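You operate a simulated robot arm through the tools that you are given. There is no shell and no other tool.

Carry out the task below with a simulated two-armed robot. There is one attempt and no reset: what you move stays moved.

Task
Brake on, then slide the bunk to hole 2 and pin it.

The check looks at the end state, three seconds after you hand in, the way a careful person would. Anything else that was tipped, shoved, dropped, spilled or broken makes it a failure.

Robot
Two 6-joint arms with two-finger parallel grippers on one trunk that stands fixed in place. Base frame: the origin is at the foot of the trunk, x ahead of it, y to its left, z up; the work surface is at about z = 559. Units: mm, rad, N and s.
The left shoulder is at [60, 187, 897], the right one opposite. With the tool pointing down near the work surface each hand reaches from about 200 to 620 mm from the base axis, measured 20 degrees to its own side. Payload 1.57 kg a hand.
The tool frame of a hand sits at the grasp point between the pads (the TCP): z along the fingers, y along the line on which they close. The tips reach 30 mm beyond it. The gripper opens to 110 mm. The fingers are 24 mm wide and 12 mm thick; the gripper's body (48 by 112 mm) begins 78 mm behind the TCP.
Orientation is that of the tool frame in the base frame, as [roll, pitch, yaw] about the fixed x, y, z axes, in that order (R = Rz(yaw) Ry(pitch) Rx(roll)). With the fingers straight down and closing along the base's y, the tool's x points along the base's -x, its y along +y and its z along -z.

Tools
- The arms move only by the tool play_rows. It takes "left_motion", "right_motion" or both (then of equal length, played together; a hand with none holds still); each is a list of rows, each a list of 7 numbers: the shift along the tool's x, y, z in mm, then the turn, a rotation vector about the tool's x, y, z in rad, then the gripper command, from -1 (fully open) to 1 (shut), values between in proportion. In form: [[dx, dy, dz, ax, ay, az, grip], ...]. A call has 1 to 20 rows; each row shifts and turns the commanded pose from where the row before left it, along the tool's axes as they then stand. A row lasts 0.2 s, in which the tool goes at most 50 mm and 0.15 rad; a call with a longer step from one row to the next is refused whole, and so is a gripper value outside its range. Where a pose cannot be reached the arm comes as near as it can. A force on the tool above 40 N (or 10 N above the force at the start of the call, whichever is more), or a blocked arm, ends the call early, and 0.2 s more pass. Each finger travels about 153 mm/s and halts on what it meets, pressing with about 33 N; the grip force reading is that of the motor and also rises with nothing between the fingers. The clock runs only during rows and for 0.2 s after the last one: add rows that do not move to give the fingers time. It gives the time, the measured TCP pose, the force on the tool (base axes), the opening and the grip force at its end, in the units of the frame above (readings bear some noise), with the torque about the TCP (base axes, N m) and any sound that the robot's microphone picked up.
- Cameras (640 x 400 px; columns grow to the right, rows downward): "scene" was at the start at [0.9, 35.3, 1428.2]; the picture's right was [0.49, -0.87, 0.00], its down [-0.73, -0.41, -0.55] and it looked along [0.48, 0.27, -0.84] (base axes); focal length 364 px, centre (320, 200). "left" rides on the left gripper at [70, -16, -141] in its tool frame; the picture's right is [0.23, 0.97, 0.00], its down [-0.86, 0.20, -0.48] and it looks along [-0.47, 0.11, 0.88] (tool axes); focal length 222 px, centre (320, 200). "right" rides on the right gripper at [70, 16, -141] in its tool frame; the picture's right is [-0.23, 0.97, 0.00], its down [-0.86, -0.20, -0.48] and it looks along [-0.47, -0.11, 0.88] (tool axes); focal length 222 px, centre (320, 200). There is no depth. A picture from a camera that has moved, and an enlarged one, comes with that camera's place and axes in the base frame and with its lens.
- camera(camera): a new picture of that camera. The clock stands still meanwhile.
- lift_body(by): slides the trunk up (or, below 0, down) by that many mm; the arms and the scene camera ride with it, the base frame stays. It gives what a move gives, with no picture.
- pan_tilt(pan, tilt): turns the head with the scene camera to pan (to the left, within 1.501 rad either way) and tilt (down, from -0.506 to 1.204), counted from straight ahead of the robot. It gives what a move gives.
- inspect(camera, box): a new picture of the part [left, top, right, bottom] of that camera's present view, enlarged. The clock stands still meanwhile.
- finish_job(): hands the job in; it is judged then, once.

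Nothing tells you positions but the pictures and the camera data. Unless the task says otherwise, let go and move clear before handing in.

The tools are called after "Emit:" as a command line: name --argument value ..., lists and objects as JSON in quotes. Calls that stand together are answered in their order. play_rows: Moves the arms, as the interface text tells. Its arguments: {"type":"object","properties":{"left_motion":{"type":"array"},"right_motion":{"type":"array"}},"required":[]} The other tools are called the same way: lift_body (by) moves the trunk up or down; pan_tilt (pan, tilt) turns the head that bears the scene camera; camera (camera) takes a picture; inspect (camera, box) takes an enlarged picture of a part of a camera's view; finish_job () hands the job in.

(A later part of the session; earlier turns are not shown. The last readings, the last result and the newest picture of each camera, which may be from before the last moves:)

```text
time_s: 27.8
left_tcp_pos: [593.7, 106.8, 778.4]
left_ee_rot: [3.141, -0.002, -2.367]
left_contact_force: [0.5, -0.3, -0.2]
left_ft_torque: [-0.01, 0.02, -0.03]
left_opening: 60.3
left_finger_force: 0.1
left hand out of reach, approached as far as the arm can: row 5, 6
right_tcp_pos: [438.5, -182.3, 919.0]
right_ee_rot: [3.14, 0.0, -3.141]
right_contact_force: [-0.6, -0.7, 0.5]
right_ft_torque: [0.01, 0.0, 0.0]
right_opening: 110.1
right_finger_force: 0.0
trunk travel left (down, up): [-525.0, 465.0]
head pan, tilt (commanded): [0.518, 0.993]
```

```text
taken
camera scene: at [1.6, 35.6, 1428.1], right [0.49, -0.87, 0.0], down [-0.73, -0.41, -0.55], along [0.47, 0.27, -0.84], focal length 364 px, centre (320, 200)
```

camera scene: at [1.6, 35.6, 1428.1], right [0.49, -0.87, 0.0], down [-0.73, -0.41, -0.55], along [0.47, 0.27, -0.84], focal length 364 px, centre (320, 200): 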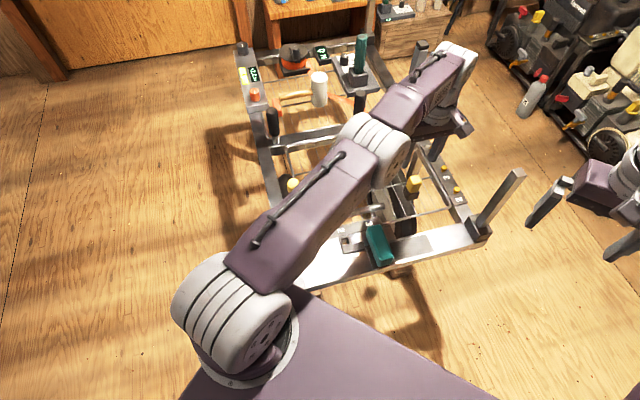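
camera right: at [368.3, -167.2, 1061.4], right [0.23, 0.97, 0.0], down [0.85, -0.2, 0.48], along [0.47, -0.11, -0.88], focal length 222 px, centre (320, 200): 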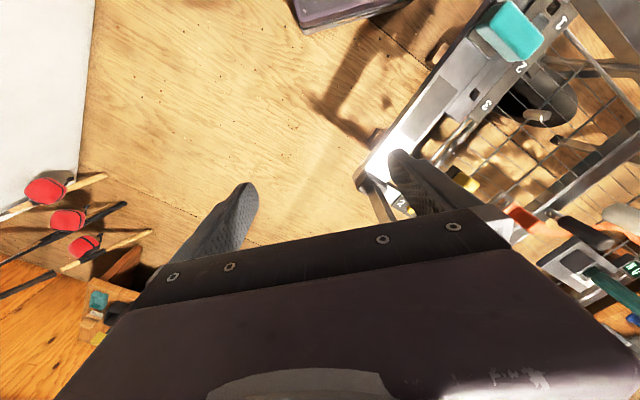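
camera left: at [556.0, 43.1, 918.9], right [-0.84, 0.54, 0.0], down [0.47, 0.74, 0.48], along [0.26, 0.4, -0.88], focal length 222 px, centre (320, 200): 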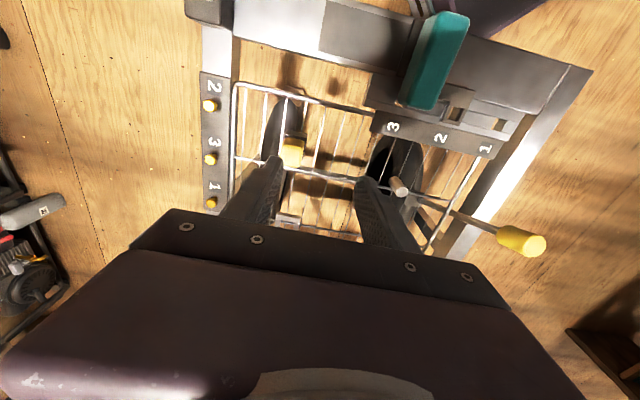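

The straight-down left hand stops about 40 mm short, at [594, 107]. I'll back off a little, turn it to close along the other cart axis, and tilt it outward to reach the pin.

Emit:
play_rows --left_motion '[[0, 30, 0, 0, 0, 0, -0.1], [0, 30, 0, 0, 0, 0, -0.1], [0, 0, 0, 0, 0, 0, -0.1]]'

```text
time_s: 28.6
left_tcp_pos: [553.1, 146.4, 779.7]
left_ee_rot: [3.141, 0.0, -2.366]
left_contact_force: [-0.1, -0.6, 0.1]
left_ft_torque: [-0.01, -0.02, 0.01]
left_opening: 60.8
left_finger_force: 0.1
right_tcp_pos: [438.0, -182.0, 920.1]
right_ee_rot: [-3.141, 0.0, 3.141]
right_contact_force: [-0.2, 0.5, 0.6]
right_ft_torque: [0.0, 0.02, 0.04]
right_opening: 109.9
right_finger_force: 0.0
trunk travel left (down, up): [-525.0, 465.0]
head pan, tilt (commanded): [0.518, 0.993]
```

Emit:
play_rows --left_motion '[[0, 0, 0, 0, 0, 0.1428, -0.1], [0, 0, 0, 0, 0, 0.1428, -0.1], [0, 0, 0, 0, 0, 0.1428, -0.1], [0, 0, 0, 0, 0, 0.1428, -0.1], [0, 0, 0, 0, 0, 0.1428, -0.1], [0, 0, 0, 0, 0, 0.1428, -0.1], [0, 0, 0, 0, 0, 0.1428, -0.1], [0, 0, 0, 0, 0, 0.1428, -0.1], [0, 0, 0, 0, 0, 0.1428, -0.1], [0, 0, 0, 0, 0, 0.1428, -0.1], [0, 0, 0, 0, 0, 0.1428, -0.1], [0, 0, 0, 0, -0.1167, 0, -0.1], [0, 0, 0, 0, -0.1167, 0, -0.1], [0, 0, 0, 0, -0.1167, 0, -0.1], [0, 0, 0, 0, 0, 0, -0.1]]'

Emit:
camera --camera "left"

Emit:
camera --camera "scene"

```text
time_s: 31.8
left_tcp_pos: [552.1, 147.7, 781.7]
left_ee_rot: [3.14, 0.351, 2.345]
left_contact_force: [1.0, 0.2, 0.1]
left_ft_torque: [0.02, -0.02, 0.02]
left_opening: 60.7
left_finger_force: 0.0
right_tcp_pos: [437.9, -183.3, 920.3]
right_ee_rot: [3.141, -0.001, -3.142]
right_contact_force: [0.6, 0.0, 0.6]
right_ft_torque: [0.0, -0.02, 0.03]
right_opening: 110.0
right_finger_force: 0.1
trunk travel left (down, up): [-525.0, 465.0]
head pan, tilt (commanded): [0.518, 0.993]
```

```text
taken
camera left: at [461.3, 216.9, 888.1], right [0.55, 0.83, -0.08], down [0.59, -0.32, 0.74], along [0.6, -0.45, -0.66], focal length 222 px, centre (320, 200)
```

left: 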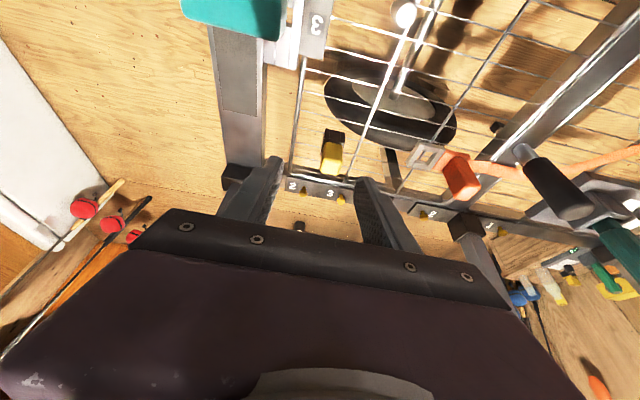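

```text
taken
camera scene: at [1.1, 34.9, 1428.2], right [0.49, -0.87, 0.0], down [-0.73, -0.41, -0.55], along [0.47, 0.27, -0.84], focal length 364 px, centre (320, 200)
```

scene: 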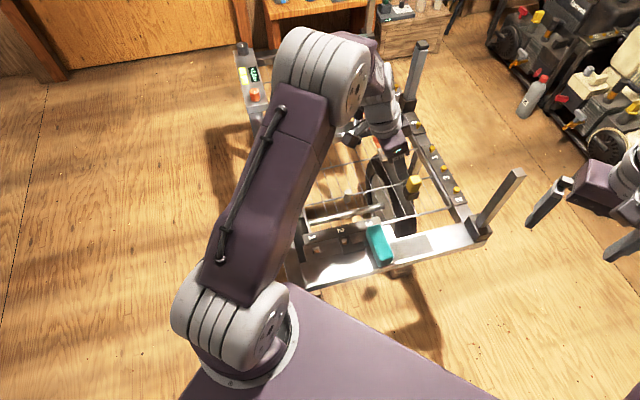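

Emit:
inspect --camera "left" --box '[300, 115, 380, 195]'

Emit:
inspect --camera "scene" --box '[398, 168, 430, 204]'

```text
5.00 times, centred on (340, 155) of left
camera zoom: at [461.3, 216.9, 888.1], right [0.55, 0.83, -0.08], down [0.59, -0.32, 0.74], along [0.6, -0.45, -0.66], focal length 1111 px, centre (220, 425)
```

zoom: 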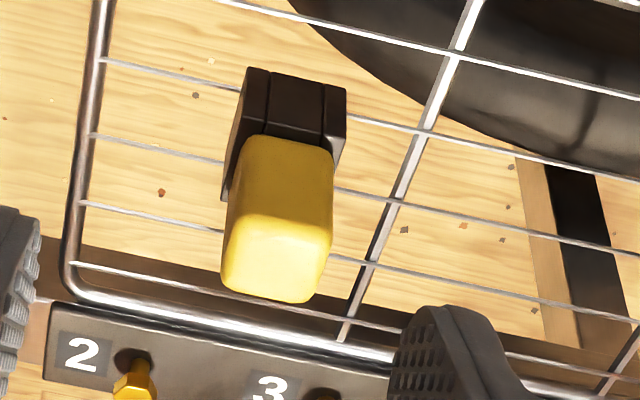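

```text
11.11 times, centred on (414, 186) of scene
camera zoom: at [1.1, 34.9, 1428.2], right [0.49, -0.87, 0.0], down [-0.73, -0.41, -0.55], along [0.47, 0.27, -0.84], focal length 4044 px, centre (-724, 356)
```

zoom: 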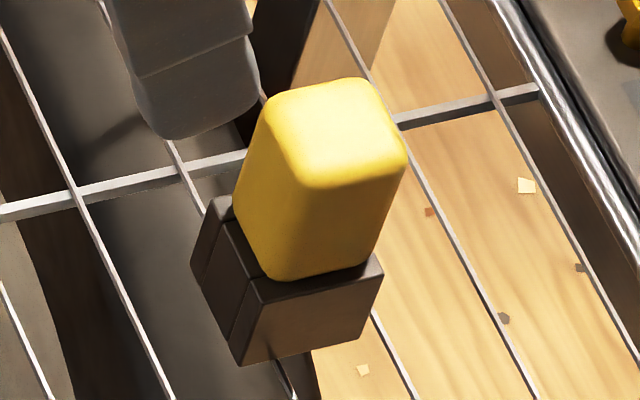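

Emit:
play_rows --left_motion '[[-20.2, 8.4, 29.3, 0, 0, 0, -0.1], [-20.2, 8.4, 29.3, 0, 0, 0, -0.1], [-20.2, 8.3, 29.3, 0, 0, 0, -0.1], [0, 0, 0, 0, 0, 0, -0.1]]'

Emit:
inspect --camera "left" --box '[200, 80, 440, 230]'

Emit:
inspect --camera "scene" --box '[360, 120, 470, 220]'

```text
time_s: 32.8
left_tcp_pos: [632.2, 104.0, 718.7]
left_ee_rot: [-3.141, 0.35, 2.346]
left_contact_force: [0.4, -0.3, -0.4]
left_ft_torque: [-0.02, -0.01, -0.02]
left_opening: 60.8
left_finger_force: 0.1
right_tcp_pos: [438.1, -182.8, 920.0]
right_ee_rot: [-3.141, 0.001, 3.141]
right_contact_force: [1.3, -0.7, -0.9]
right_ft_torque: [-0.01, 0.0, 0.03]
right_opening: 109.8
right_finger_force: 0.2
trunk travel left (down, up): [-525.0, 465.0]
head pan, tilt (commanded): [0.518, 0.993]
```

```text
2.67 times, centred on (320, 155) of left
camera zoom: at [540.3, 172.8, 826.8], right [0.55, 0.83, -0.08], down [0.59, -0.32, 0.74], along [0.59, -0.45, -0.66], focal length 592 px, centre (320, 320)
```

zoom: 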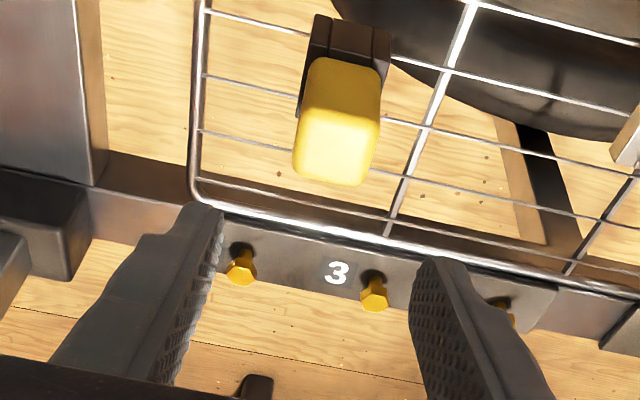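

```text
4.00 times, centred on (415, 170) of scene
camera zoom: at [0.1, 35.3, 1428.2], right [0.49, -0.87, 0.0], down [-0.73, -0.41, -0.55], along [0.48, 0.27, -0.84], focal length 1456 px, centre (-60, 320)
```

zoom: 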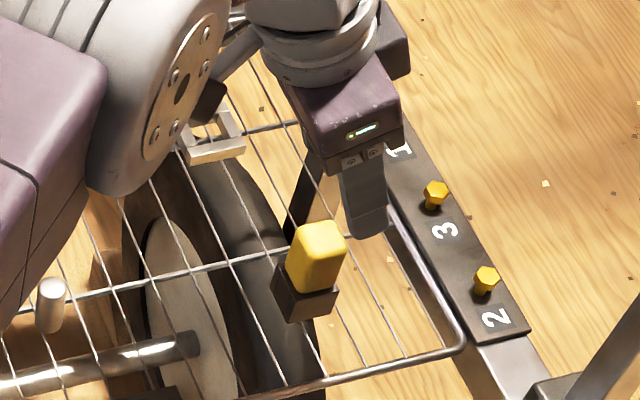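

Emit:
play_rows --left_motion '[[13.75, 0, 37.56, 0, 0, 0, -0.1], [8.6, 0, 23.5, 0, 0, 0, -0.1], [6.1, 0, 16.6, 0, 0, 0, -0.1], [0, 0, 0, 0, 0, 0, -0.1]]'

Emit:
inspect --camera "left" --box '[200, 80, 440, 230]'

Emit:
inspect --camera "scene" --box '[385, 150, 445, 210]'

```text
time_s: 33.8
left_tcp_pos: [631.9, 104.8, 636.0]
left_ee_rot: [-3.141, 0.351, 2.345]
left_contact_force: [1.0, 0.8, 0.7]
left_ft_torque: [-0.02, -0.01, 0.01]
left_opening: 60.5
left_finger_force: 0.1
right_tcp_pos: [438.5, -182.7, 919.6]
right_ee_rot: [3.141, 0.001, 3.14]
right_contact_force: [-0.2, -0.2, 0.4]
right_ft_torque: [-0.02, 0.01, 0.03]
right_opening: 110.1
right_finger_force: 0.0
trunk travel left (down, up): [-525.0, 465.0]
head pan, tilt (commanded): [0.518, 0.993]
```

```text
2.67 times, centred on (320, 155) of left
camera zoom: at [540.4, 173.0, 744.1], right [0.55, 0.83, -0.08], down [0.59, -0.32, 0.74], along [0.59, -0.45, -0.66], focal length 592 px, centre (320, 320)
```

zoom: 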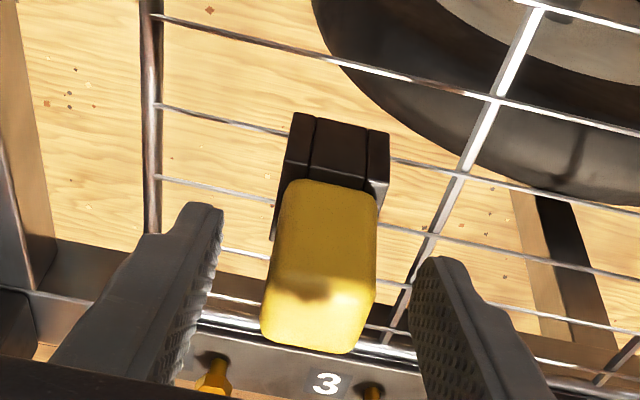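

```text
6.67 times, centred on (415, 180) of scene
camera zoom: at [0.6, 35.1, 1428.2], right [0.49, -0.87, 0.0], down [-0.73, -0.41, -0.55], along [0.48, 0.27, -0.84], focal length 2426 px, centre (-313, 333)
```

zoom: 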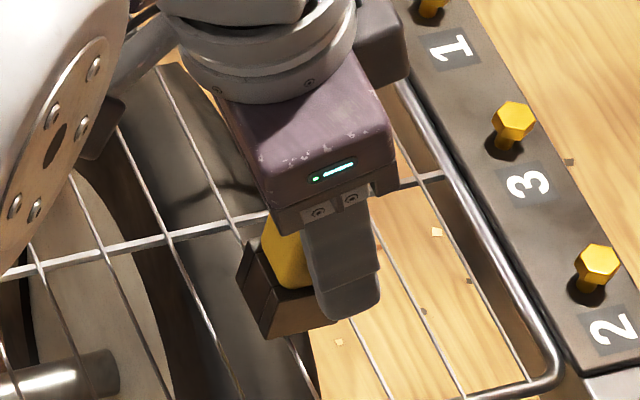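

Emit:
play_rows --left_motion '[[0, 0, 0, 0, 0, 0, 0.3], [0, 0, 0, 0, 0, 0, 0.6], [0, 0, 0, 0, 0, 0, 0.9], [0, 0, 0, 0, 0, 0, 0.9]]'

Emit:
inspect --camera "left" --box '[200, 80, 440, 230]'

```text
time_s: 34.8
left_tcp_pos: [632.5, 104.4, 636.7]
left_ee_rot: [3.141, 0.35, 2.346]
left_contact_force: [-0.3, -0.5, -0.4]
left_ft_torque: [-0.03, 0.0, 0.03]
left_opening: 29.3
left_finger_force: 33.3
right_tcp_pos: [437.2, -182.2, 920.8]
right_ee_rot: [3.141, -0.001, -3.14]
right_contact_force: [0.4, -0.6, -0.4]
right_ft_torque: [0.01, -0.01, -0.02]
right_opening: 109.9
right_finger_force: 0.1
trunk travel left (down, up): [-525.0, 465.0]
head pan, tilt (commanded): [0.518, 0.993]
```

```text
2.67 times, centred on (320, 155) of left
camera zoom: at [540.6, 173.1, 744.1], right [0.55, 0.83, -0.08], down [0.59, -0.32, 0.74], along [0.59, -0.45, -0.67], focal length 592 px, centre (320, 320)
```

zoom: 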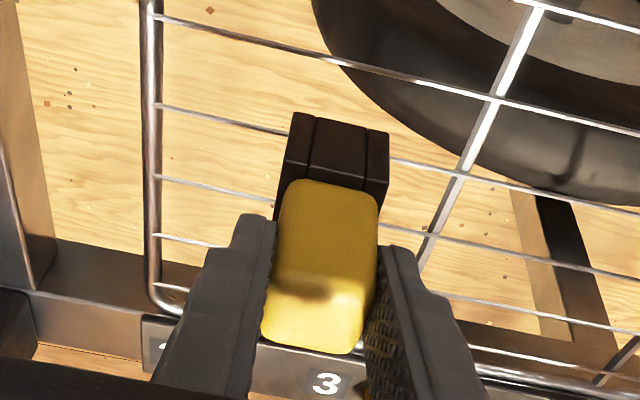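

The pin head is held firmly with almost no side load. I'll lift it straight up out of its holder.

Emit:
play_rows --left_motion '[[-3.44, 0, -9.39, 0, 0, 0, 0.9], [-5.16, 0, -14.1, 0, 0, 0, 0.9], [-6.88, 0, -18.8, 0, 0, 0, 0.9], [-6.88, 0, -18.8, 0, 0, 0, 0.9], [-6.88, 0, -18.8, 0, 0, 0, 0.9], [0, 0, 0, 0, 0, 0, 0.9]]'

Emit:
inspect --camera "left" --box '[200, 80, 440, 230]'

Emit:
inspect --camera "scene" --box '[385, 140, 445, 210]'

Emit:
camera --camera "right"

```text
time_s: 36.2
left_tcp_pos: [631.6, 105.5, 720.9]
left_ee_rot: [-3.141, 0.349, 2.346]
left_contact_force: [-0.1, 0.2, -0.2]
left_ft_torque: [0.0, 0.02, 0.02]
left_opening: 29.3
left_finger_force: 32.9
right_tcp_pos: [437.6, -183.2, 920.0]
right_ee_rot: [-3.141, 0.001, -3.141]
right_contact_force: [0.7, -0.2, -0.1]
right_ft_torque: [0.0, 0.0, 0.01]
right_opening: 110.3
right_finger_force: 0.1
trunk travel left (down, up): [-525.0, 465.0]
head pan, tilt (commanded): [0.518, 0.993]
```

```text
2.67 times, centred on (320, 155) of left
camera zoom: at [540.2, 172.9, 828.8], right [0.55, 0.83, -0.08], down [0.59, -0.32, 0.74], along [0.59, -0.45, -0.67], focal length 592 px, centre (320, 320)
```

zoom: 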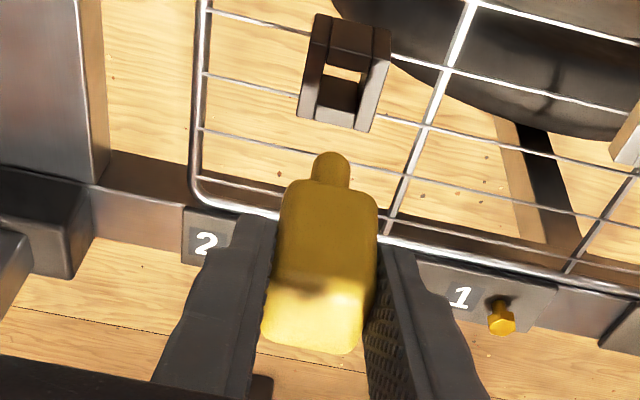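

```text
5.71 times, centred on (415, 175) of scene
camera zoom: at [1.3, 35.3, 1428.1], right [0.49, -0.87, 0.0], down [-0.73, -0.41, -0.55], along [0.47, 0.27, -0.84], focal length 2080 px, centre (-223, 343)
```

zoom: 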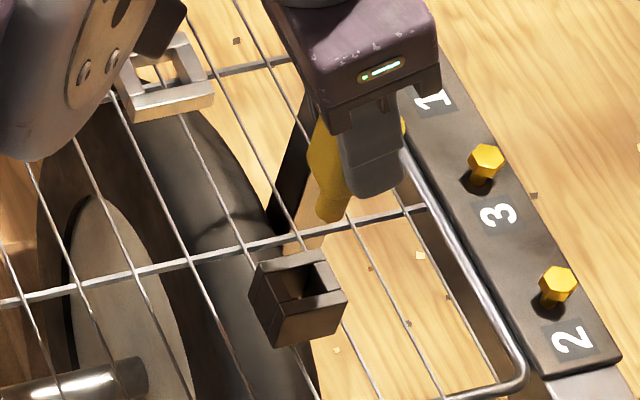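

```text
taken
camera right: at [369.2, -166.5, 1061.2], right [0.23, 0.97, 0.0], down [0.86, -0.2, 0.48], along [0.47, -0.11, -0.88], focal length 222 px, centre (320, 200)
```

right: 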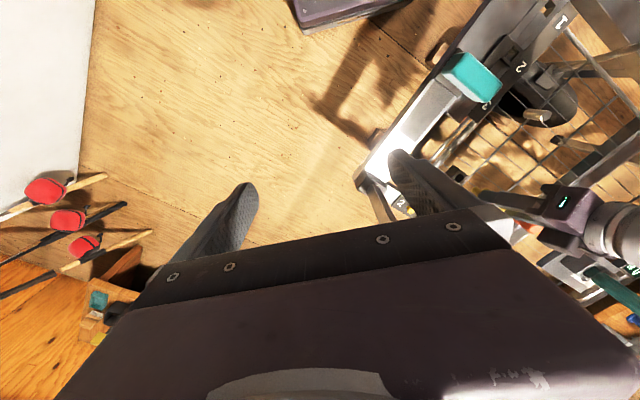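

The pin came out cleanly: a yellow head with a round shank. I'll carry it, still upright and high, over to the eye above hole 2.

Emit:
play_rows --left_motion '[[14.8, -7.1, -5.4, 0, 0, 0, 0.9], [28, -13.5, -10.1, 0, 0, 0, 0.9], [30, -14.4, -10.9, 0, 0, 0, 0.9], [30, -14.4, -10.9, 0, 0, 0, 0.9], [30, -14.4, -10.9, 0, 0, 0, 0.9], [30, -14.4, -10.9, 0, 0, 0, 0.9], [28, -13.5, -10.1, 0, 0, 0, 0.9], [17, -8.1, -6, 0, 0, 0, 0.9], [0, 0, 0, 0, 0, 0, 0.9]]'

Emit:
camera --camera "left"

Emit:
camera --camera "scene"

```text
time_s: 38.2
left_tcp_pos: [404.4, 192.4, 720.8]
left_ee_rot: [3.139, 0.35, 2.345]
left_contact_force: [0.5, -0.3, -0.8]
left_ft_torque: [0.04, 0.01, -0.02]
left_opening: 28.9
left_finger_force: 32.6
right_tcp_pos: [437.6, -181.8, 920.9]
right_ee_rot: [-3.141, -0.002, 3.141]
right_contact_force: [0.2, 0.0, 0.1]
right_ft_torque: [-0.02, 0.02, -0.02]
right_opening: 110.3
right_finger_force: 0.0
trunk travel left (down, up): [-525.0, 465.0]
head pan, tilt (commanded): [0.518, 0.993]
```

```text
taken
camera left: at [313.0, 260.4, 827.5], right [0.55, 0.83, -0.08], down [0.59, -0.32, 0.74], along [0.59, -0.45, -0.67], focal length 222 px, centre (320, 200)
```

left: 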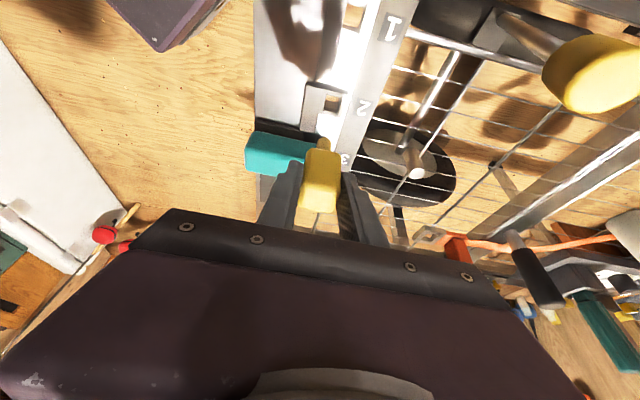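

```text
taken
camera scene: at [1.1, 35.1, 1428.2], right [0.49, -0.87, 0.0], down [-0.73, -0.41, -0.55], along [0.47, 0.27, -0.84], focal length 364 px, centre (320, 200)
```

scene: 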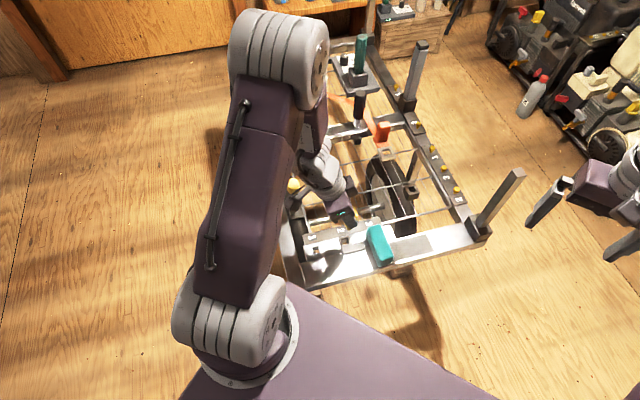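

Emit:
inspect --camera "scene" --box '[310, 190, 390, 260]'

Emit:
inspect --camera "left" --box '[270, 70, 390, 220]'

Emit:
inspect --camera "right" --box '[440, 0, 600, 100]'

```text
5.71 times, centred on (350, 225) of scene
camera zoom: at [1.1, 35.1, 1428.2], right [0.49, -0.87, 0.0], down [-0.73, -0.41, -0.55], along [0.47, 0.27, -0.84], focal length 2080 px, centre (149, 57)
```

zoom: 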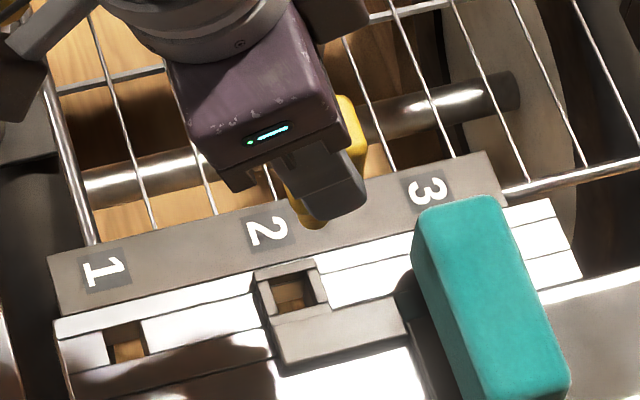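

```text
2.67 times, centred on (330, 145) of left
camera zoom: at [313.0, 260.4, 827.5], right [0.55, 0.83, -0.08], down [0.59, -0.32, 0.74], along [0.59, -0.45, -0.67], focal length 592 px, centre (293, 347)
```

zoom: 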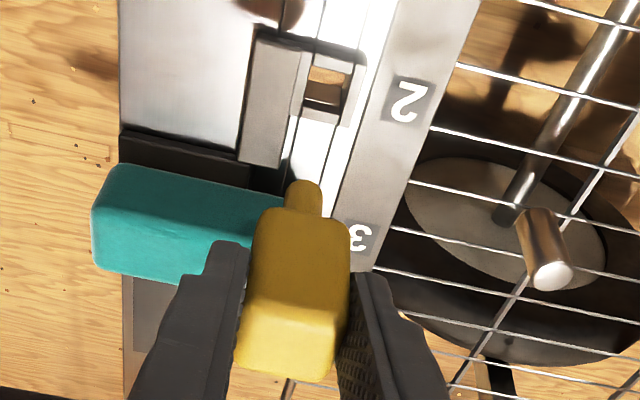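

```text
4.00 times, centred on (520, 50) of right
camera zoom: at [369.0, -166.6, 1061.2], right [0.23, 0.97, 0.0], down [0.86, -0.2, 0.48], along [0.47, -0.11, -0.88], focal length 888 px, centre (-480, 800)
```

zoom: 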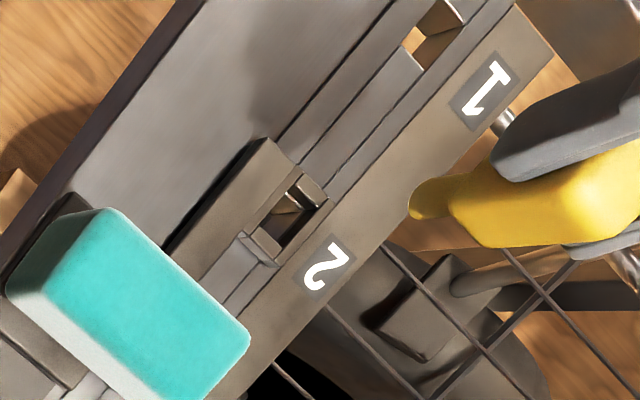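

Emit:
play_rows --left_motion '[[6.6, 0.94, 17.1, 0, 0, 0, 0.9], [6.6, 0.94, 17.1, 0, 0, 0, 0.9], [6.67, 0.94, 17.1, 0, 0, 0, 0.9], [0, 0, 0, 0, 0, 0, 0.9]]'

Emit:
inspect --camera "scene" --box '[325, 215, 375, 255]'

Emit:
inspect --camera "left" --box '[270, 90, 370, 190]'

Emit:
inspect --camera "right" --box '[490, 25, 550, 85]'

```text
time_s: 39.2
left_tcp_pos: [405.8, 195.1, 664.9]
left_ee_rot: [-3.141, 0.349, 2.345]
left_contact_force: [0.1, 0.8, -0.2]
left_ft_torque: [0.01, -0.01, 0.01]
left_opening: 28.9
left_finger_force: 32.9
right_tcp_pos: [438.1, -183.3, 921.2]
right_ee_rot: [3.141, 0.002, 3.141]
right_contact_force: [0.8, 0.4, 0.1]
right_ft_torque: [0.01, 0.01, 0.0]
right_opening: 109.9
right_finger_force: 0.1
trunk travel left (down, up): [-525.0, 465.0]
head pan, tilt (commanded): [0.518, 0.993]
```

```text
10.00 times, centred on (350, 235) of scene
camera zoom: at [0.6, 35.1, 1428.2], right [0.49, -0.87, 0.0], down [-0.73, -0.41, -0.55], along [0.48, 0.27, -0.84], focal length 3639 px, centre (20, -150)
```

zoom: 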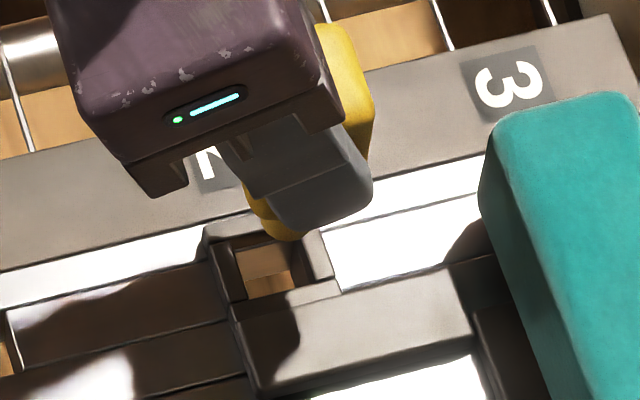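

```text
4.00 times, centred on (320, 140) of left
camera zoom: at [315.0, 263.8, 772.9], right [0.55, 0.83, -0.08], down [0.59, -0.32, 0.74], along [0.59, -0.45, -0.66], focal length 888 px, centre (320, 440)
```

zoom: 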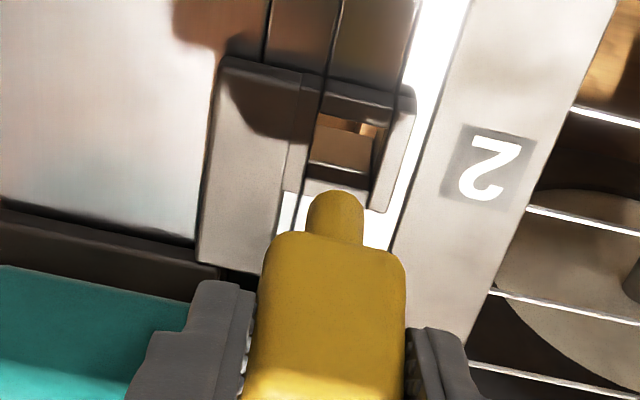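

```text
6.67 times, centred on (520, 55) of right
camera zoom: at [368.7, -166.6, 1061.3], right [0.23, 0.97, 0.0], down [0.85, -0.2, 0.48], along [0.47, -0.11, -0.88], focal length 1481 px, centre (-1013, 1167)
```

zoom: 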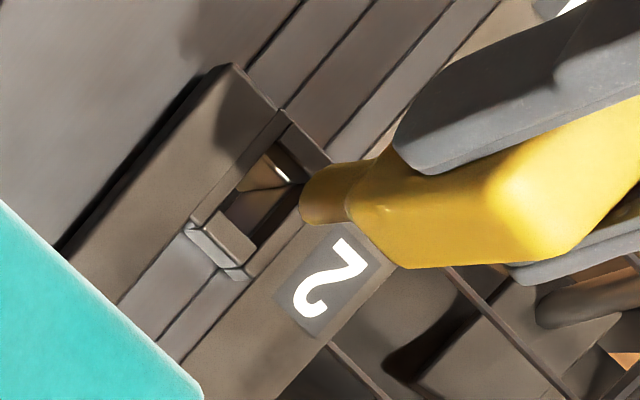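

Emit:
inspect --camera "scene" --box '[336, 228, 356, 246]'

Emit:
inspect --camera "right" --box '[496, 36, 528, 66]'

```text
16.00 times, centred on (346, 237) of scene
camera zoom: at [0.6, 35.1, 1428.2], right [0.49, -0.87, 0.0], down [-0.73, -0.41, -0.55], along [0.48, 0.27, -0.84], focal length 5823 px, centre (-96, -392)
```

zoom: 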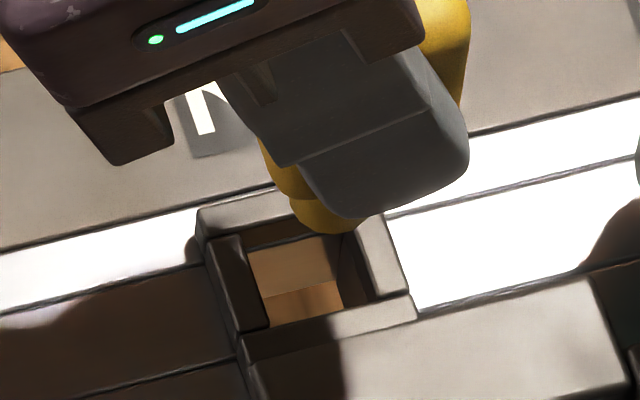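

```text
13.33 times, centred on (512, 51) of right
camera zoom: at [368.7, -166.6, 1061.3], right [0.23, 0.97, 0.0], down [0.85, -0.2, 0.48], along [0.47, -0.11, -0.88], focal length 2962 px, centre (-2240, 2187)
```

zoom: 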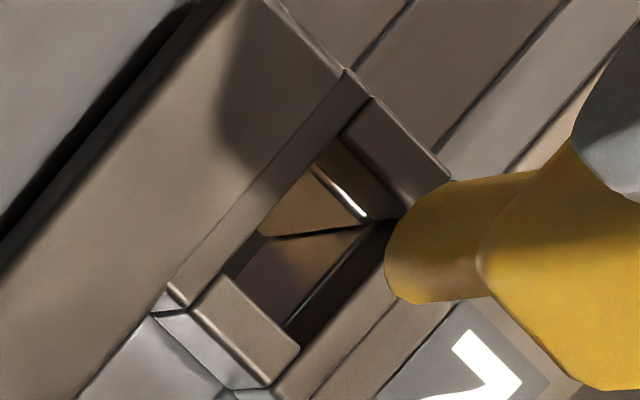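

Emit:
play_rows --left_motion '[[4.3, 0.35, 9.1, 0, 0, 0, 0.9], [4.3, 0.35, 9.1, 0, 0, 0, 0.9], [0, 0, 0, 0, 0, 0, 0.9]]'

Emit:
inspect --camera "scene" --box '[336, 228, 356, 246]'

Emit:
inspect --camera "right" --box '[496, 36, 528, 66]'

Emit:
inspect --camera "left" --box '[290, 80, 360, 150]'

```text
time_s: 40.0
left_tcp_pos: [410.5, 197.2, 647.3]
left_ee_rot: [-3.134, 0.347, 2.346]
left_contact_force: [0.2, 0.1, -1.3]
left_ft_torque: [0.0, 0.02, 0.01]
left_opening: 28.8
left_finger_force: 33.1
left hand out of reach, approached as far as the arm can: row 2
right_tcp_pos: [439.2, -183.0, 920.3]
right_ee_rot: [-3.141, 0.001, -3.141]
right_contact_force: [-0.9, -0.3, 0.2]
right_ft_torque: [-0.01, -0.01, 0.0]
right_opening: 110.1
right_finger_force: 0.0
trunk travel left (down, up): [-525.0, 465.0]
head pan, tilt (commanded): [0.518, 0.993]
```

```text
16.00 times, centred on (346, 237) of scene
camera zoom: at [0.8, 35.2, 1428.2], right [0.49, -0.87, 0.0], down [-0.73, -0.41, -0.55], along [0.48, 0.27, -0.84], focal length 5823 px, centre (-96, -392)
```

zoom: 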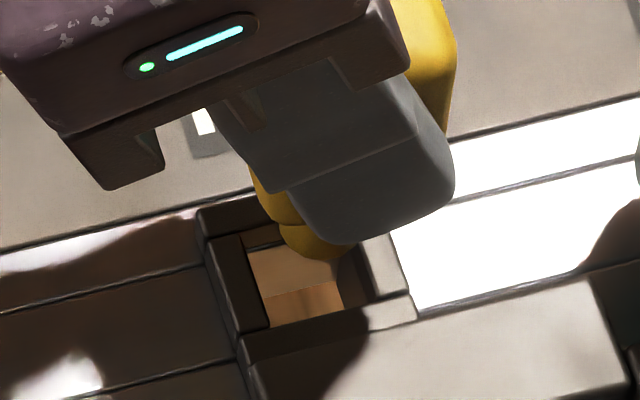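

```text
13.33 times, centred on (512, 51) of right
camera zoom: at [368.8, -166.5, 1061.3], right [0.23, 0.97, 0.0], down [0.86, -0.2, 0.48], along [0.47, -0.11, -0.88], focal length 2962 px, centre (-2240, 2187)
```

zoom: 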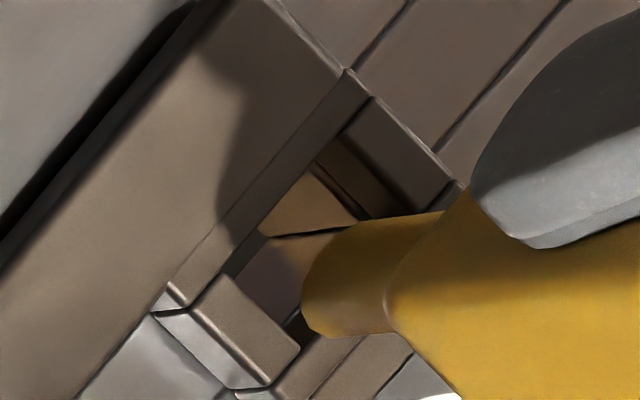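

```text
5.71 times, centred on (325, 115) of left
camera zoom: at [319.6, 266.9, 755.6], right [0.55, 0.83, -0.08], down [0.59, -0.32, 0.74], along [0.59, -0.45, -0.67], focal length 1269 px, centre (291, 686)
```

zoom: 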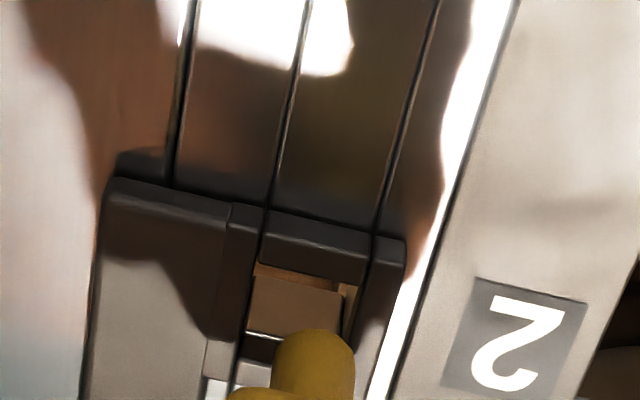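

The arm has come near a joint limit in this tilted pose. I'll raise the hand and correct its position, then use the trunk to lower everything straight down so the arm posture doesn't change.

Emit:
play_rows --left_motion '[[-7.35, -2.07, -25.3, 0, 0, 0, 0.9], [-7.35, -2.07, -25.4, 0, 0, 0, 0.9], [0, 0, 0, 0, 0, 0, 0.9]]'

```text
time_s: 40.8
left_tcp_pos: [404.0, 197.1, 700.7]
left_ee_rot: [3.141, 0.349, 2.345]
left_contact_force: [0.0, -0.2, -0.8]
left_ft_torque: [0.02, -0.01, -0.02]
left_opening: 28.9
left_finger_force: 33.2
right_tcp_pos: [438.1, -182.6, 920.1]
right_ee_rot: [3.141, 0.002, -3.141]
right_contact_force: [0.5, 0.0, 0.5]
right_ft_torque: [-0.02, 0.03, 0.01]
right_opening: 110.0
right_finger_force: 0.0
trunk travel left (down, up): [-525.0, 465.0]
head pan, tilt (commanded): [0.518, 0.993]
```

Emit:
lift_body --by -45

Emit:
camera --camera "scene"

Emit:
inspect --camera "left" --box '[270, 80, 370, 180]'

Emit:
camera --camera "right"

```text
time_s: 41.7
left_tcp_pos: [405.0, 196.2, 654.3]
left_ee_rot: [3.141, 0.351, 2.347]
left_contact_force: [0.2, -0.5, -0.6]
left_ft_torque: [0.02, 0.01, 0.04]
left_opening: 29.0
left_finger_force: 32.8
right_tcp_pos: [438.2, -182.0, 877.0]
right_ee_rot: [3.141, 0.0, 3.141]
right_contact_force: [-0.1, 0.8, 0.4]
right_ft_torque: [-0.01, 0.0, -0.01]
right_opening: 110.2
right_finger_force: 0.0
trunk travel left (down, up): [-480.0, 510.0]
head pan, tilt (commanded): [0.518, 0.993]
```

```text
taken
camera scene: at [0.8, 35.2, 1383.1], right [0.49, -0.87, 0.0], down [-0.73, -0.41, -0.55], along [0.48, 0.27, -0.84], focal length 364 px, centre (320, 200)
```

scene: 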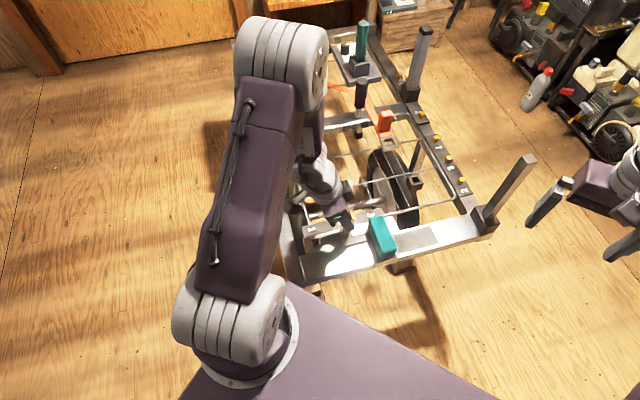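

```text
4.00 times, centred on (320, 130) of left
camera zoom: at [313.1, 265.9, 762.8], right [0.55, 0.83, -0.08], down [0.59, -0.32, 0.74], along [0.59, -0.45, -0.66], focal length 888 px, centre (320, 480)
```

zoom: 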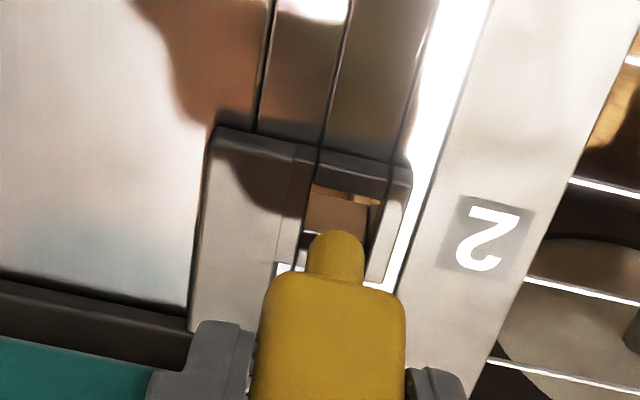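

```text
taken
camera right: at [368.8, -166.5, 1016.3], right [0.23, 0.97, 0.0], down [0.86, -0.2, 0.48], along [0.47, -0.11, -0.88], focal length 222 px, centre (320, 200)
```

right: 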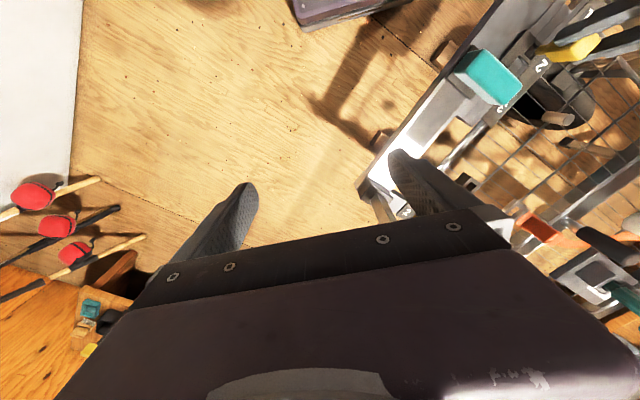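

Emit:
inspect --camera "scene" --box '[334, 216, 366, 236]'

Emit:
inspect --camera "right" --box '[510, 30, 550, 70]'

Emit:
inspect --camera "left" --box '[300, 110, 350, 160]'

```text
16.00 times, centred on (350, 226) of scene
camera zoom: at [0.8, 35.2, 1383.1], right [0.49, -0.87, 0.0], down [-0.73, -0.41, -0.55], along [0.48, 0.27, -0.84], focal length 5823 px, centre (-160, -216)
```

zoom: 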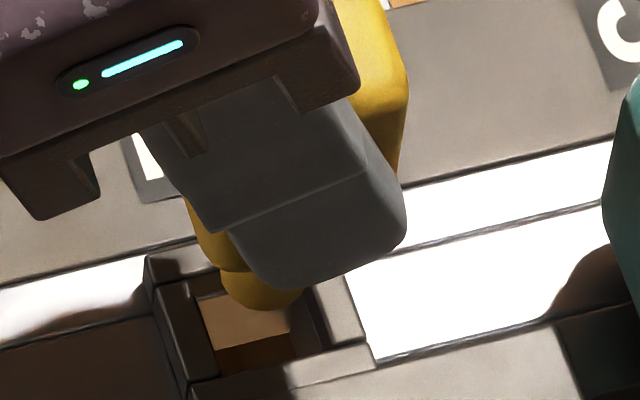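

```text
10.00 times, centred on (530, 50) of right
camera zoom: at [368.8, -166.5, 1016.3], right [0.23, 0.97, 0.0], down [0.86, -0.2, 0.48], along [0.47, -0.11, -0.88], focal length 2221 px, centre (-1780, 1700)
```

zoom: 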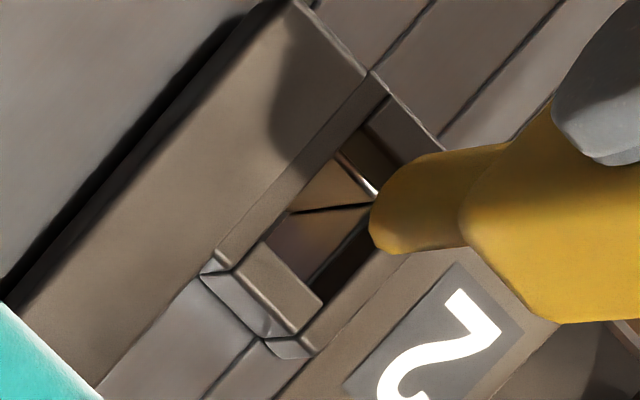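

```text
8.00 times, centred on (325, 135) of left
camera zoom: at [313.1, 265.9, 762.8], right [0.55, 0.83, -0.08], down [0.59, -0.32, 0.74], along [0.59, -0.45, -0.66], focal length 1777 px, centre (280, 720)
```

zoom: 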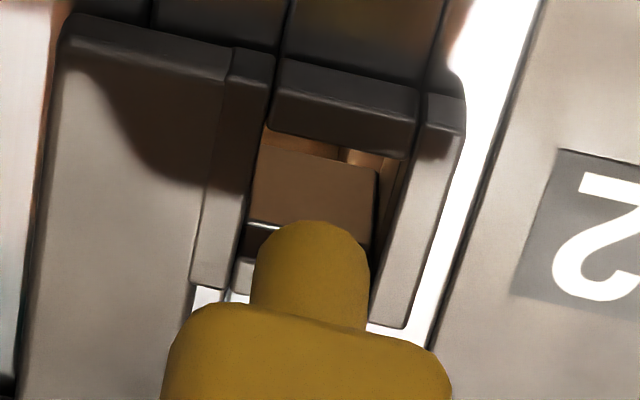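

The shank tip is centred over the eye to within about a millimetre in all three views. I'll lower with the trunk in small steps, watching the force.

Emit:
lift_body --by -18

Emit:
inspect --camera "left" --box '[280, 100, 360, 180]'

Emit:
inspect --camera "right" --box '[510, 30, 560, 80]'

Emit:
inspect --camera "scene" --box '[330, 208, 370, 233]'

```text
time_s: 42.3
left_tcp_pos: [403.9, 196.6, 636.8]
left_ee_rot: [-3.141, 0.352, 2.346]
left_contact_force: [0.8, 0.7, -0.1]
left_ft_torque: [-0.04, -0.01, -0.04]
left_opening: 29.3
left_finger_force: 33.3
right_tcp_pos: [437.0, -183.1, 857.9]
right_ee_rot: [-3.141, 0.0, -3.141]
right_contact_force: [0.2, 0.2, 0.2]
right_ft_torque: [0.04, -0.01, 0.01]
right_opening: 109.9
right_finger_force: 0.1
trunk travel left (down, up): [-462.0, 528.0]
head pan, tilt (commanded): [0.518, 0.993]
```

```text
5.00 times, centred on (320, 140) of left
camera zoom: at [313.1, 265.9, 744.8], right [0.55, 0.83, -0.08], down [0.59, -0.32, 0.74], along [0.59, -0.45, -0.66], focal length 1111 px, centre (320, 500)
```

zoom: 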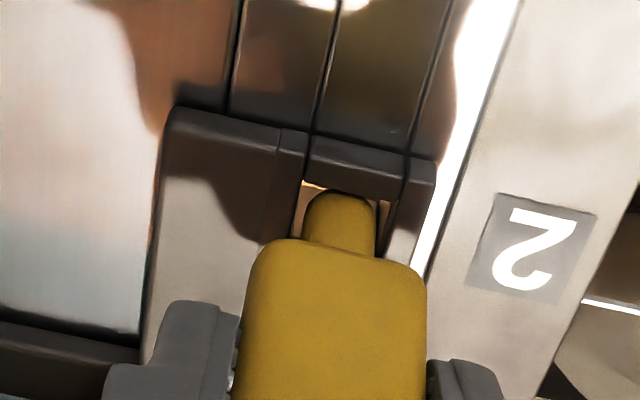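

```text
8.00 times, centred on (535, 55) of right
camera zoom: at [368.7, -166.5, 998.3], right [0.23, 0.97, 0.0], down [0.85, -0.2, 0.48], along [0.47, -0.11, -0.88], focal length 1777 px, centre (-1400, 1360)
```

zoom: 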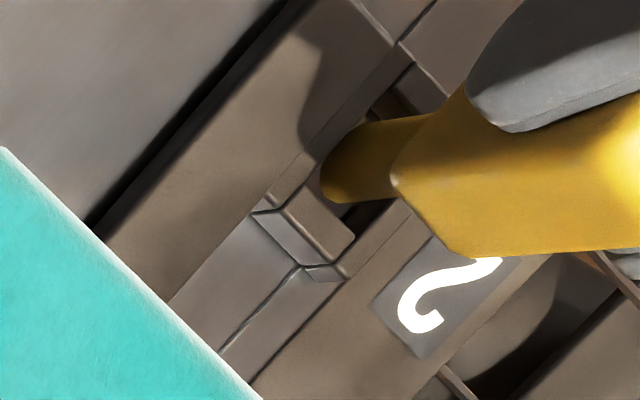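

```text
16.00 times, centred on (350, 220) of scene
camera zoom: at [0.6, 35.2, 1365.1], right [0.49, -0.87, 0.0], down [-0.73, -0.41, -0.55], along [0.48, 0.27, -0.84], focal length 5823 px, centre (-160, -128)
```

zoom: 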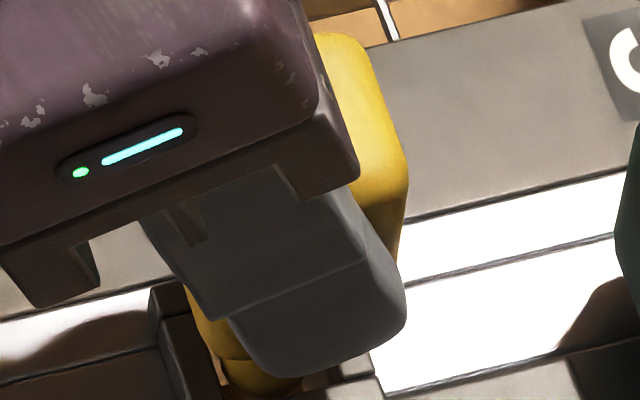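

Emit:
lift_body --by -6

Emit:
inspect --camera "left" --box '[295, 115, 345, 165]'

Emit:
inspect --camera "right" --box '[510, 35, 550, 75]'

```text
time_s: 42.9
left_tcp_pos: [404.9, 196.5, 631.8]
left_ee_rot: [3.14, 0.35, 2.347]
left_contact_force: [-0.6, 0.3, -0.2]
left_ft_torque: [-0.02, -0.03, 0.01]
left_opening: 29.2
left_finger_force: 32.2
right_tcp_pos: [438.2, -182.7, 851.0]
right_ee_rot: [3.142, 0.0, -3.141]
right_contact_force: [-0.2, 0.2, 0.0]
right_ft_torque: [-0.01, 0.03, 0.0]
right_opening: 110.1
right_finger_force: 0.0
trunk travel left (down, up): [-456.0, 534.0]
head pan, tilt (commanded): [0.518, 0.993]
```

```text
8.00 times, centred on (320, 140) of left
camera zoom: at [313.1, 265.9, 738.8], right [0.55, 0.83, -0.08], down [0.59, -0.32, 0.74], along [0.59, -0.45, -0.66], focal length 1777 px, centre (320, 680)
```

zoom: 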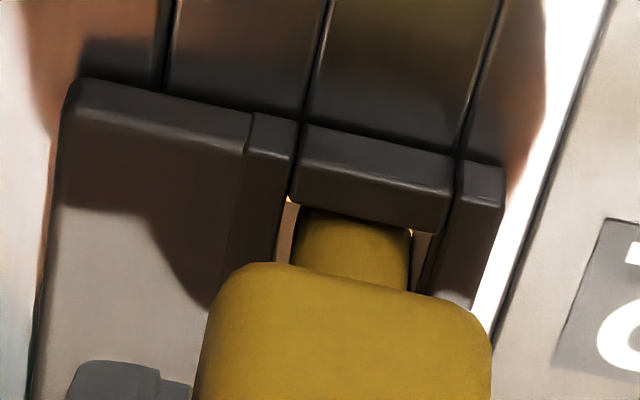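

```text
10.00 times, centred on (530, 55) of right
camera zoom: at [368.8, -166.5, 992.3], right [0.23, 0.97, 0.0], down [0.86, -0.2, 0.48], along [0.47, -0.11, -0.88], focal length 2221 px, centre (-1780, 1650)
```

zoom: 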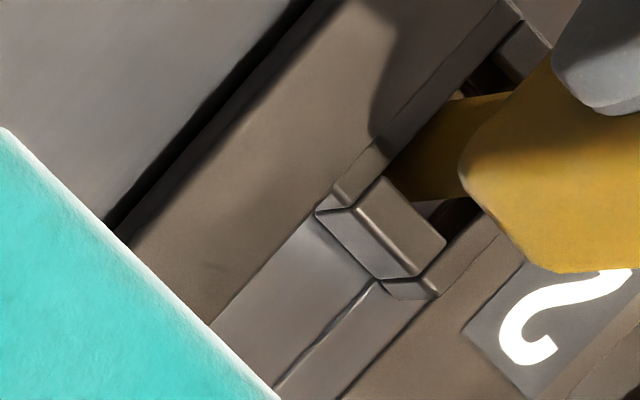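

Emit:
lift_body --by -10

Emit:
lift_body --by -6

Emit:
inspect --camera "left" --box '[270, 110, 370, 200]'

Emit:
inspect --camera "right" --box '[500, 30, 600, 100]'

Emit:
inspect --camera "scene" --box '[320, 190, 400, 250]'

```text
time_s: 43.5
left_tcp_pos: [403.7, 196.3, 620.9]
left_ee_rot: [-3.14, 0.351, 2.345]
left_contact_force: [-0.6, 0.2, -0.7]
left_ft_torque: [0.02, 0.0, 0.0]
left_opening: 29.2
left_finger_force: 33.3
right_tcp_pos: [437.3, -183.1, 841.7]
right_ee_rot: [3.141, 0.001, 3.141]
right_contact_force: [0.7, 0.5, -0.3]
right_ft_torque: [-0.07, 0.03, 0.0]
right_opening: 110.0
right_finger_force: 0.2
trunk travel left (down, up): [-446.0, 544.0]
head pan, tilt (commanded): [0.518, 0.993]
```

```text
time_s: 44.0
left_tcp_pos: [403.8, 197.5, 615.6]
left_ee_rot: [3.141, 0.351, 2.346]
left_contact_force: [-0.4, -1.6, 2.1]
left_ft_torque: [0.03, 0.03, 0.01]
left_opening: 29.3
left_finger_force: 33.2
right_tcp_pos: [438.2, -181.5, 836.5]
right_ee_rot: [3.141, 0.001, -3.14]
right_contact_force: [-0.6, 0.0, -0.7]
right_ft_torque: [0.04, 0.01, -0.01]
right_opening: 110.0
right_finger_force: 0.1
trunk travel left (down, up): [-440.0, 550.0]
head pan, tilt (commanded): [0.518, 0.993]
```

```text
4.44 times, centred on (320, 155) of left
camera zoom: at [313.1, 265.8, 722.9], right [0.55, 0.83, -0.08], down [0.59, -0.32, 0.74], along [0.59, -0.45, -0.66], focal length 987 px, centre (320, 400)
```

zoom: 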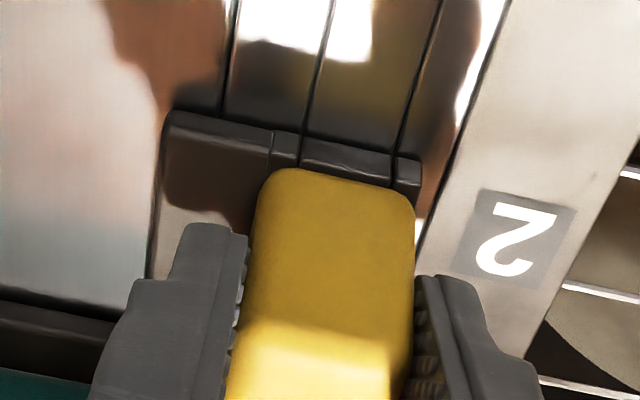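

```text
5.71 times, centred on (550, 65) of right
camera zoom: at [368.7, -166.6, 976.3], right [0.23, 0.97, 0.0], down [0.86, -0.2, 0.48], along [0.47, -0.11, -0.88], focal length 1269 px, centre (-994, 971)
```

zoom: 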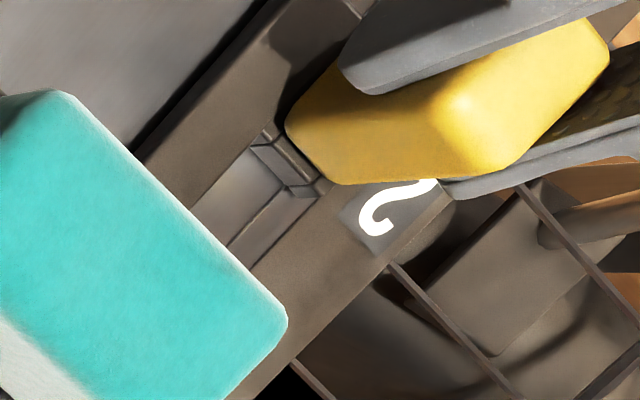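

```text
6.67 times, centred on (360, 220) of scene
camera zoom: at [0.7, 35.1, 1343.2], right [0.49, -0.87, 0.0], down [-0.73, -0.41, -0.55], along [0.48, 0.27, -0.84], focal length 2426 px, centre (53, 67)
```

zoom: 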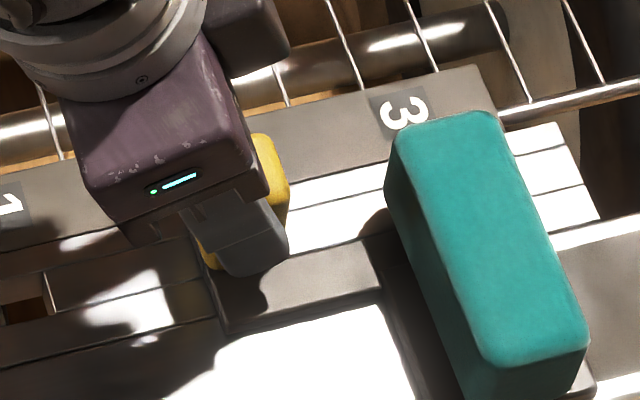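

Emit:
lift_body --by -3

Emit:
inspect --camera "left" --box '[270, 110, 370, 200]'

Emit:
inspect --camera "right" --box '[500, 30, 600, 100]'

```text
time_s: 44.5
left_tcp_pos: [404.5, 197.5, 613.1]
left_ee_rot: [3.136, 0.354, 2.343]
left_contact_force: [-1.2, 1.7, 30.4]
left_ft_torque: [0.09, 0.1, -0.04]
left_opening: 29.3
left_finger_force: 33.4
right_tcp_pos: [435.5, -183.4, 833.9]
right_ee_rot: [3.139, 0.001, -3.141]
right_contact_force: [-0.9, -0.4, -0.1]
right_ft_torque: [0.01, 0.01, 0.01]
right_opening: 109.8
right_finger_force: 0.1
trunk travel left (down, up): [-437.0, 553.0]
head pan, tilt (commanded): [0.518, 0.993]
```

```text
4.44 times, centred on (320, 155) of left
camera zoom: at [312.6, 265.3, 721.7], right [0.55, 0.83, -0.07], down [0.59, -0.32, 0.75], along [0.6, -0.45, -0.66], focal length 987 px, centre (320, 400)
```

zoom: 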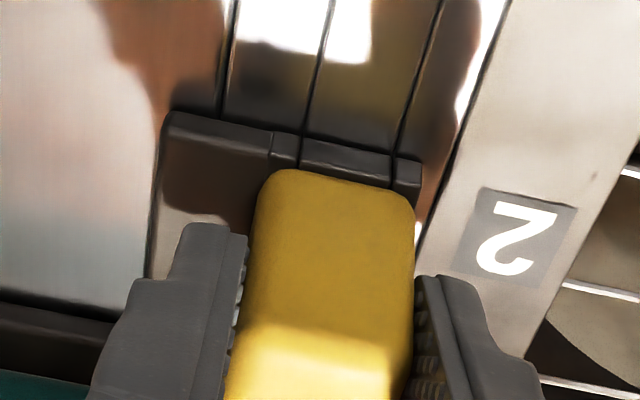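

```text
5.71 times, centred on (550, 65) of right
camera zoom: at [366.9, -167.4, 974.4], right [0.23, 0.97, 0.0], down [0.85, -0.2, 0.48], along [0.47, -0.11, -0.88], focal length 1269 px, centre (-994, 971)
```

zoom: 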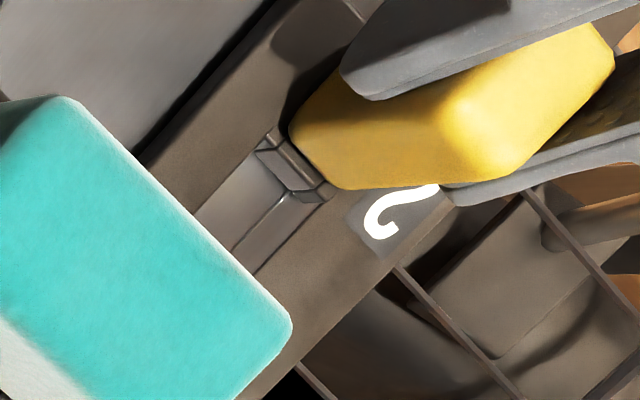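

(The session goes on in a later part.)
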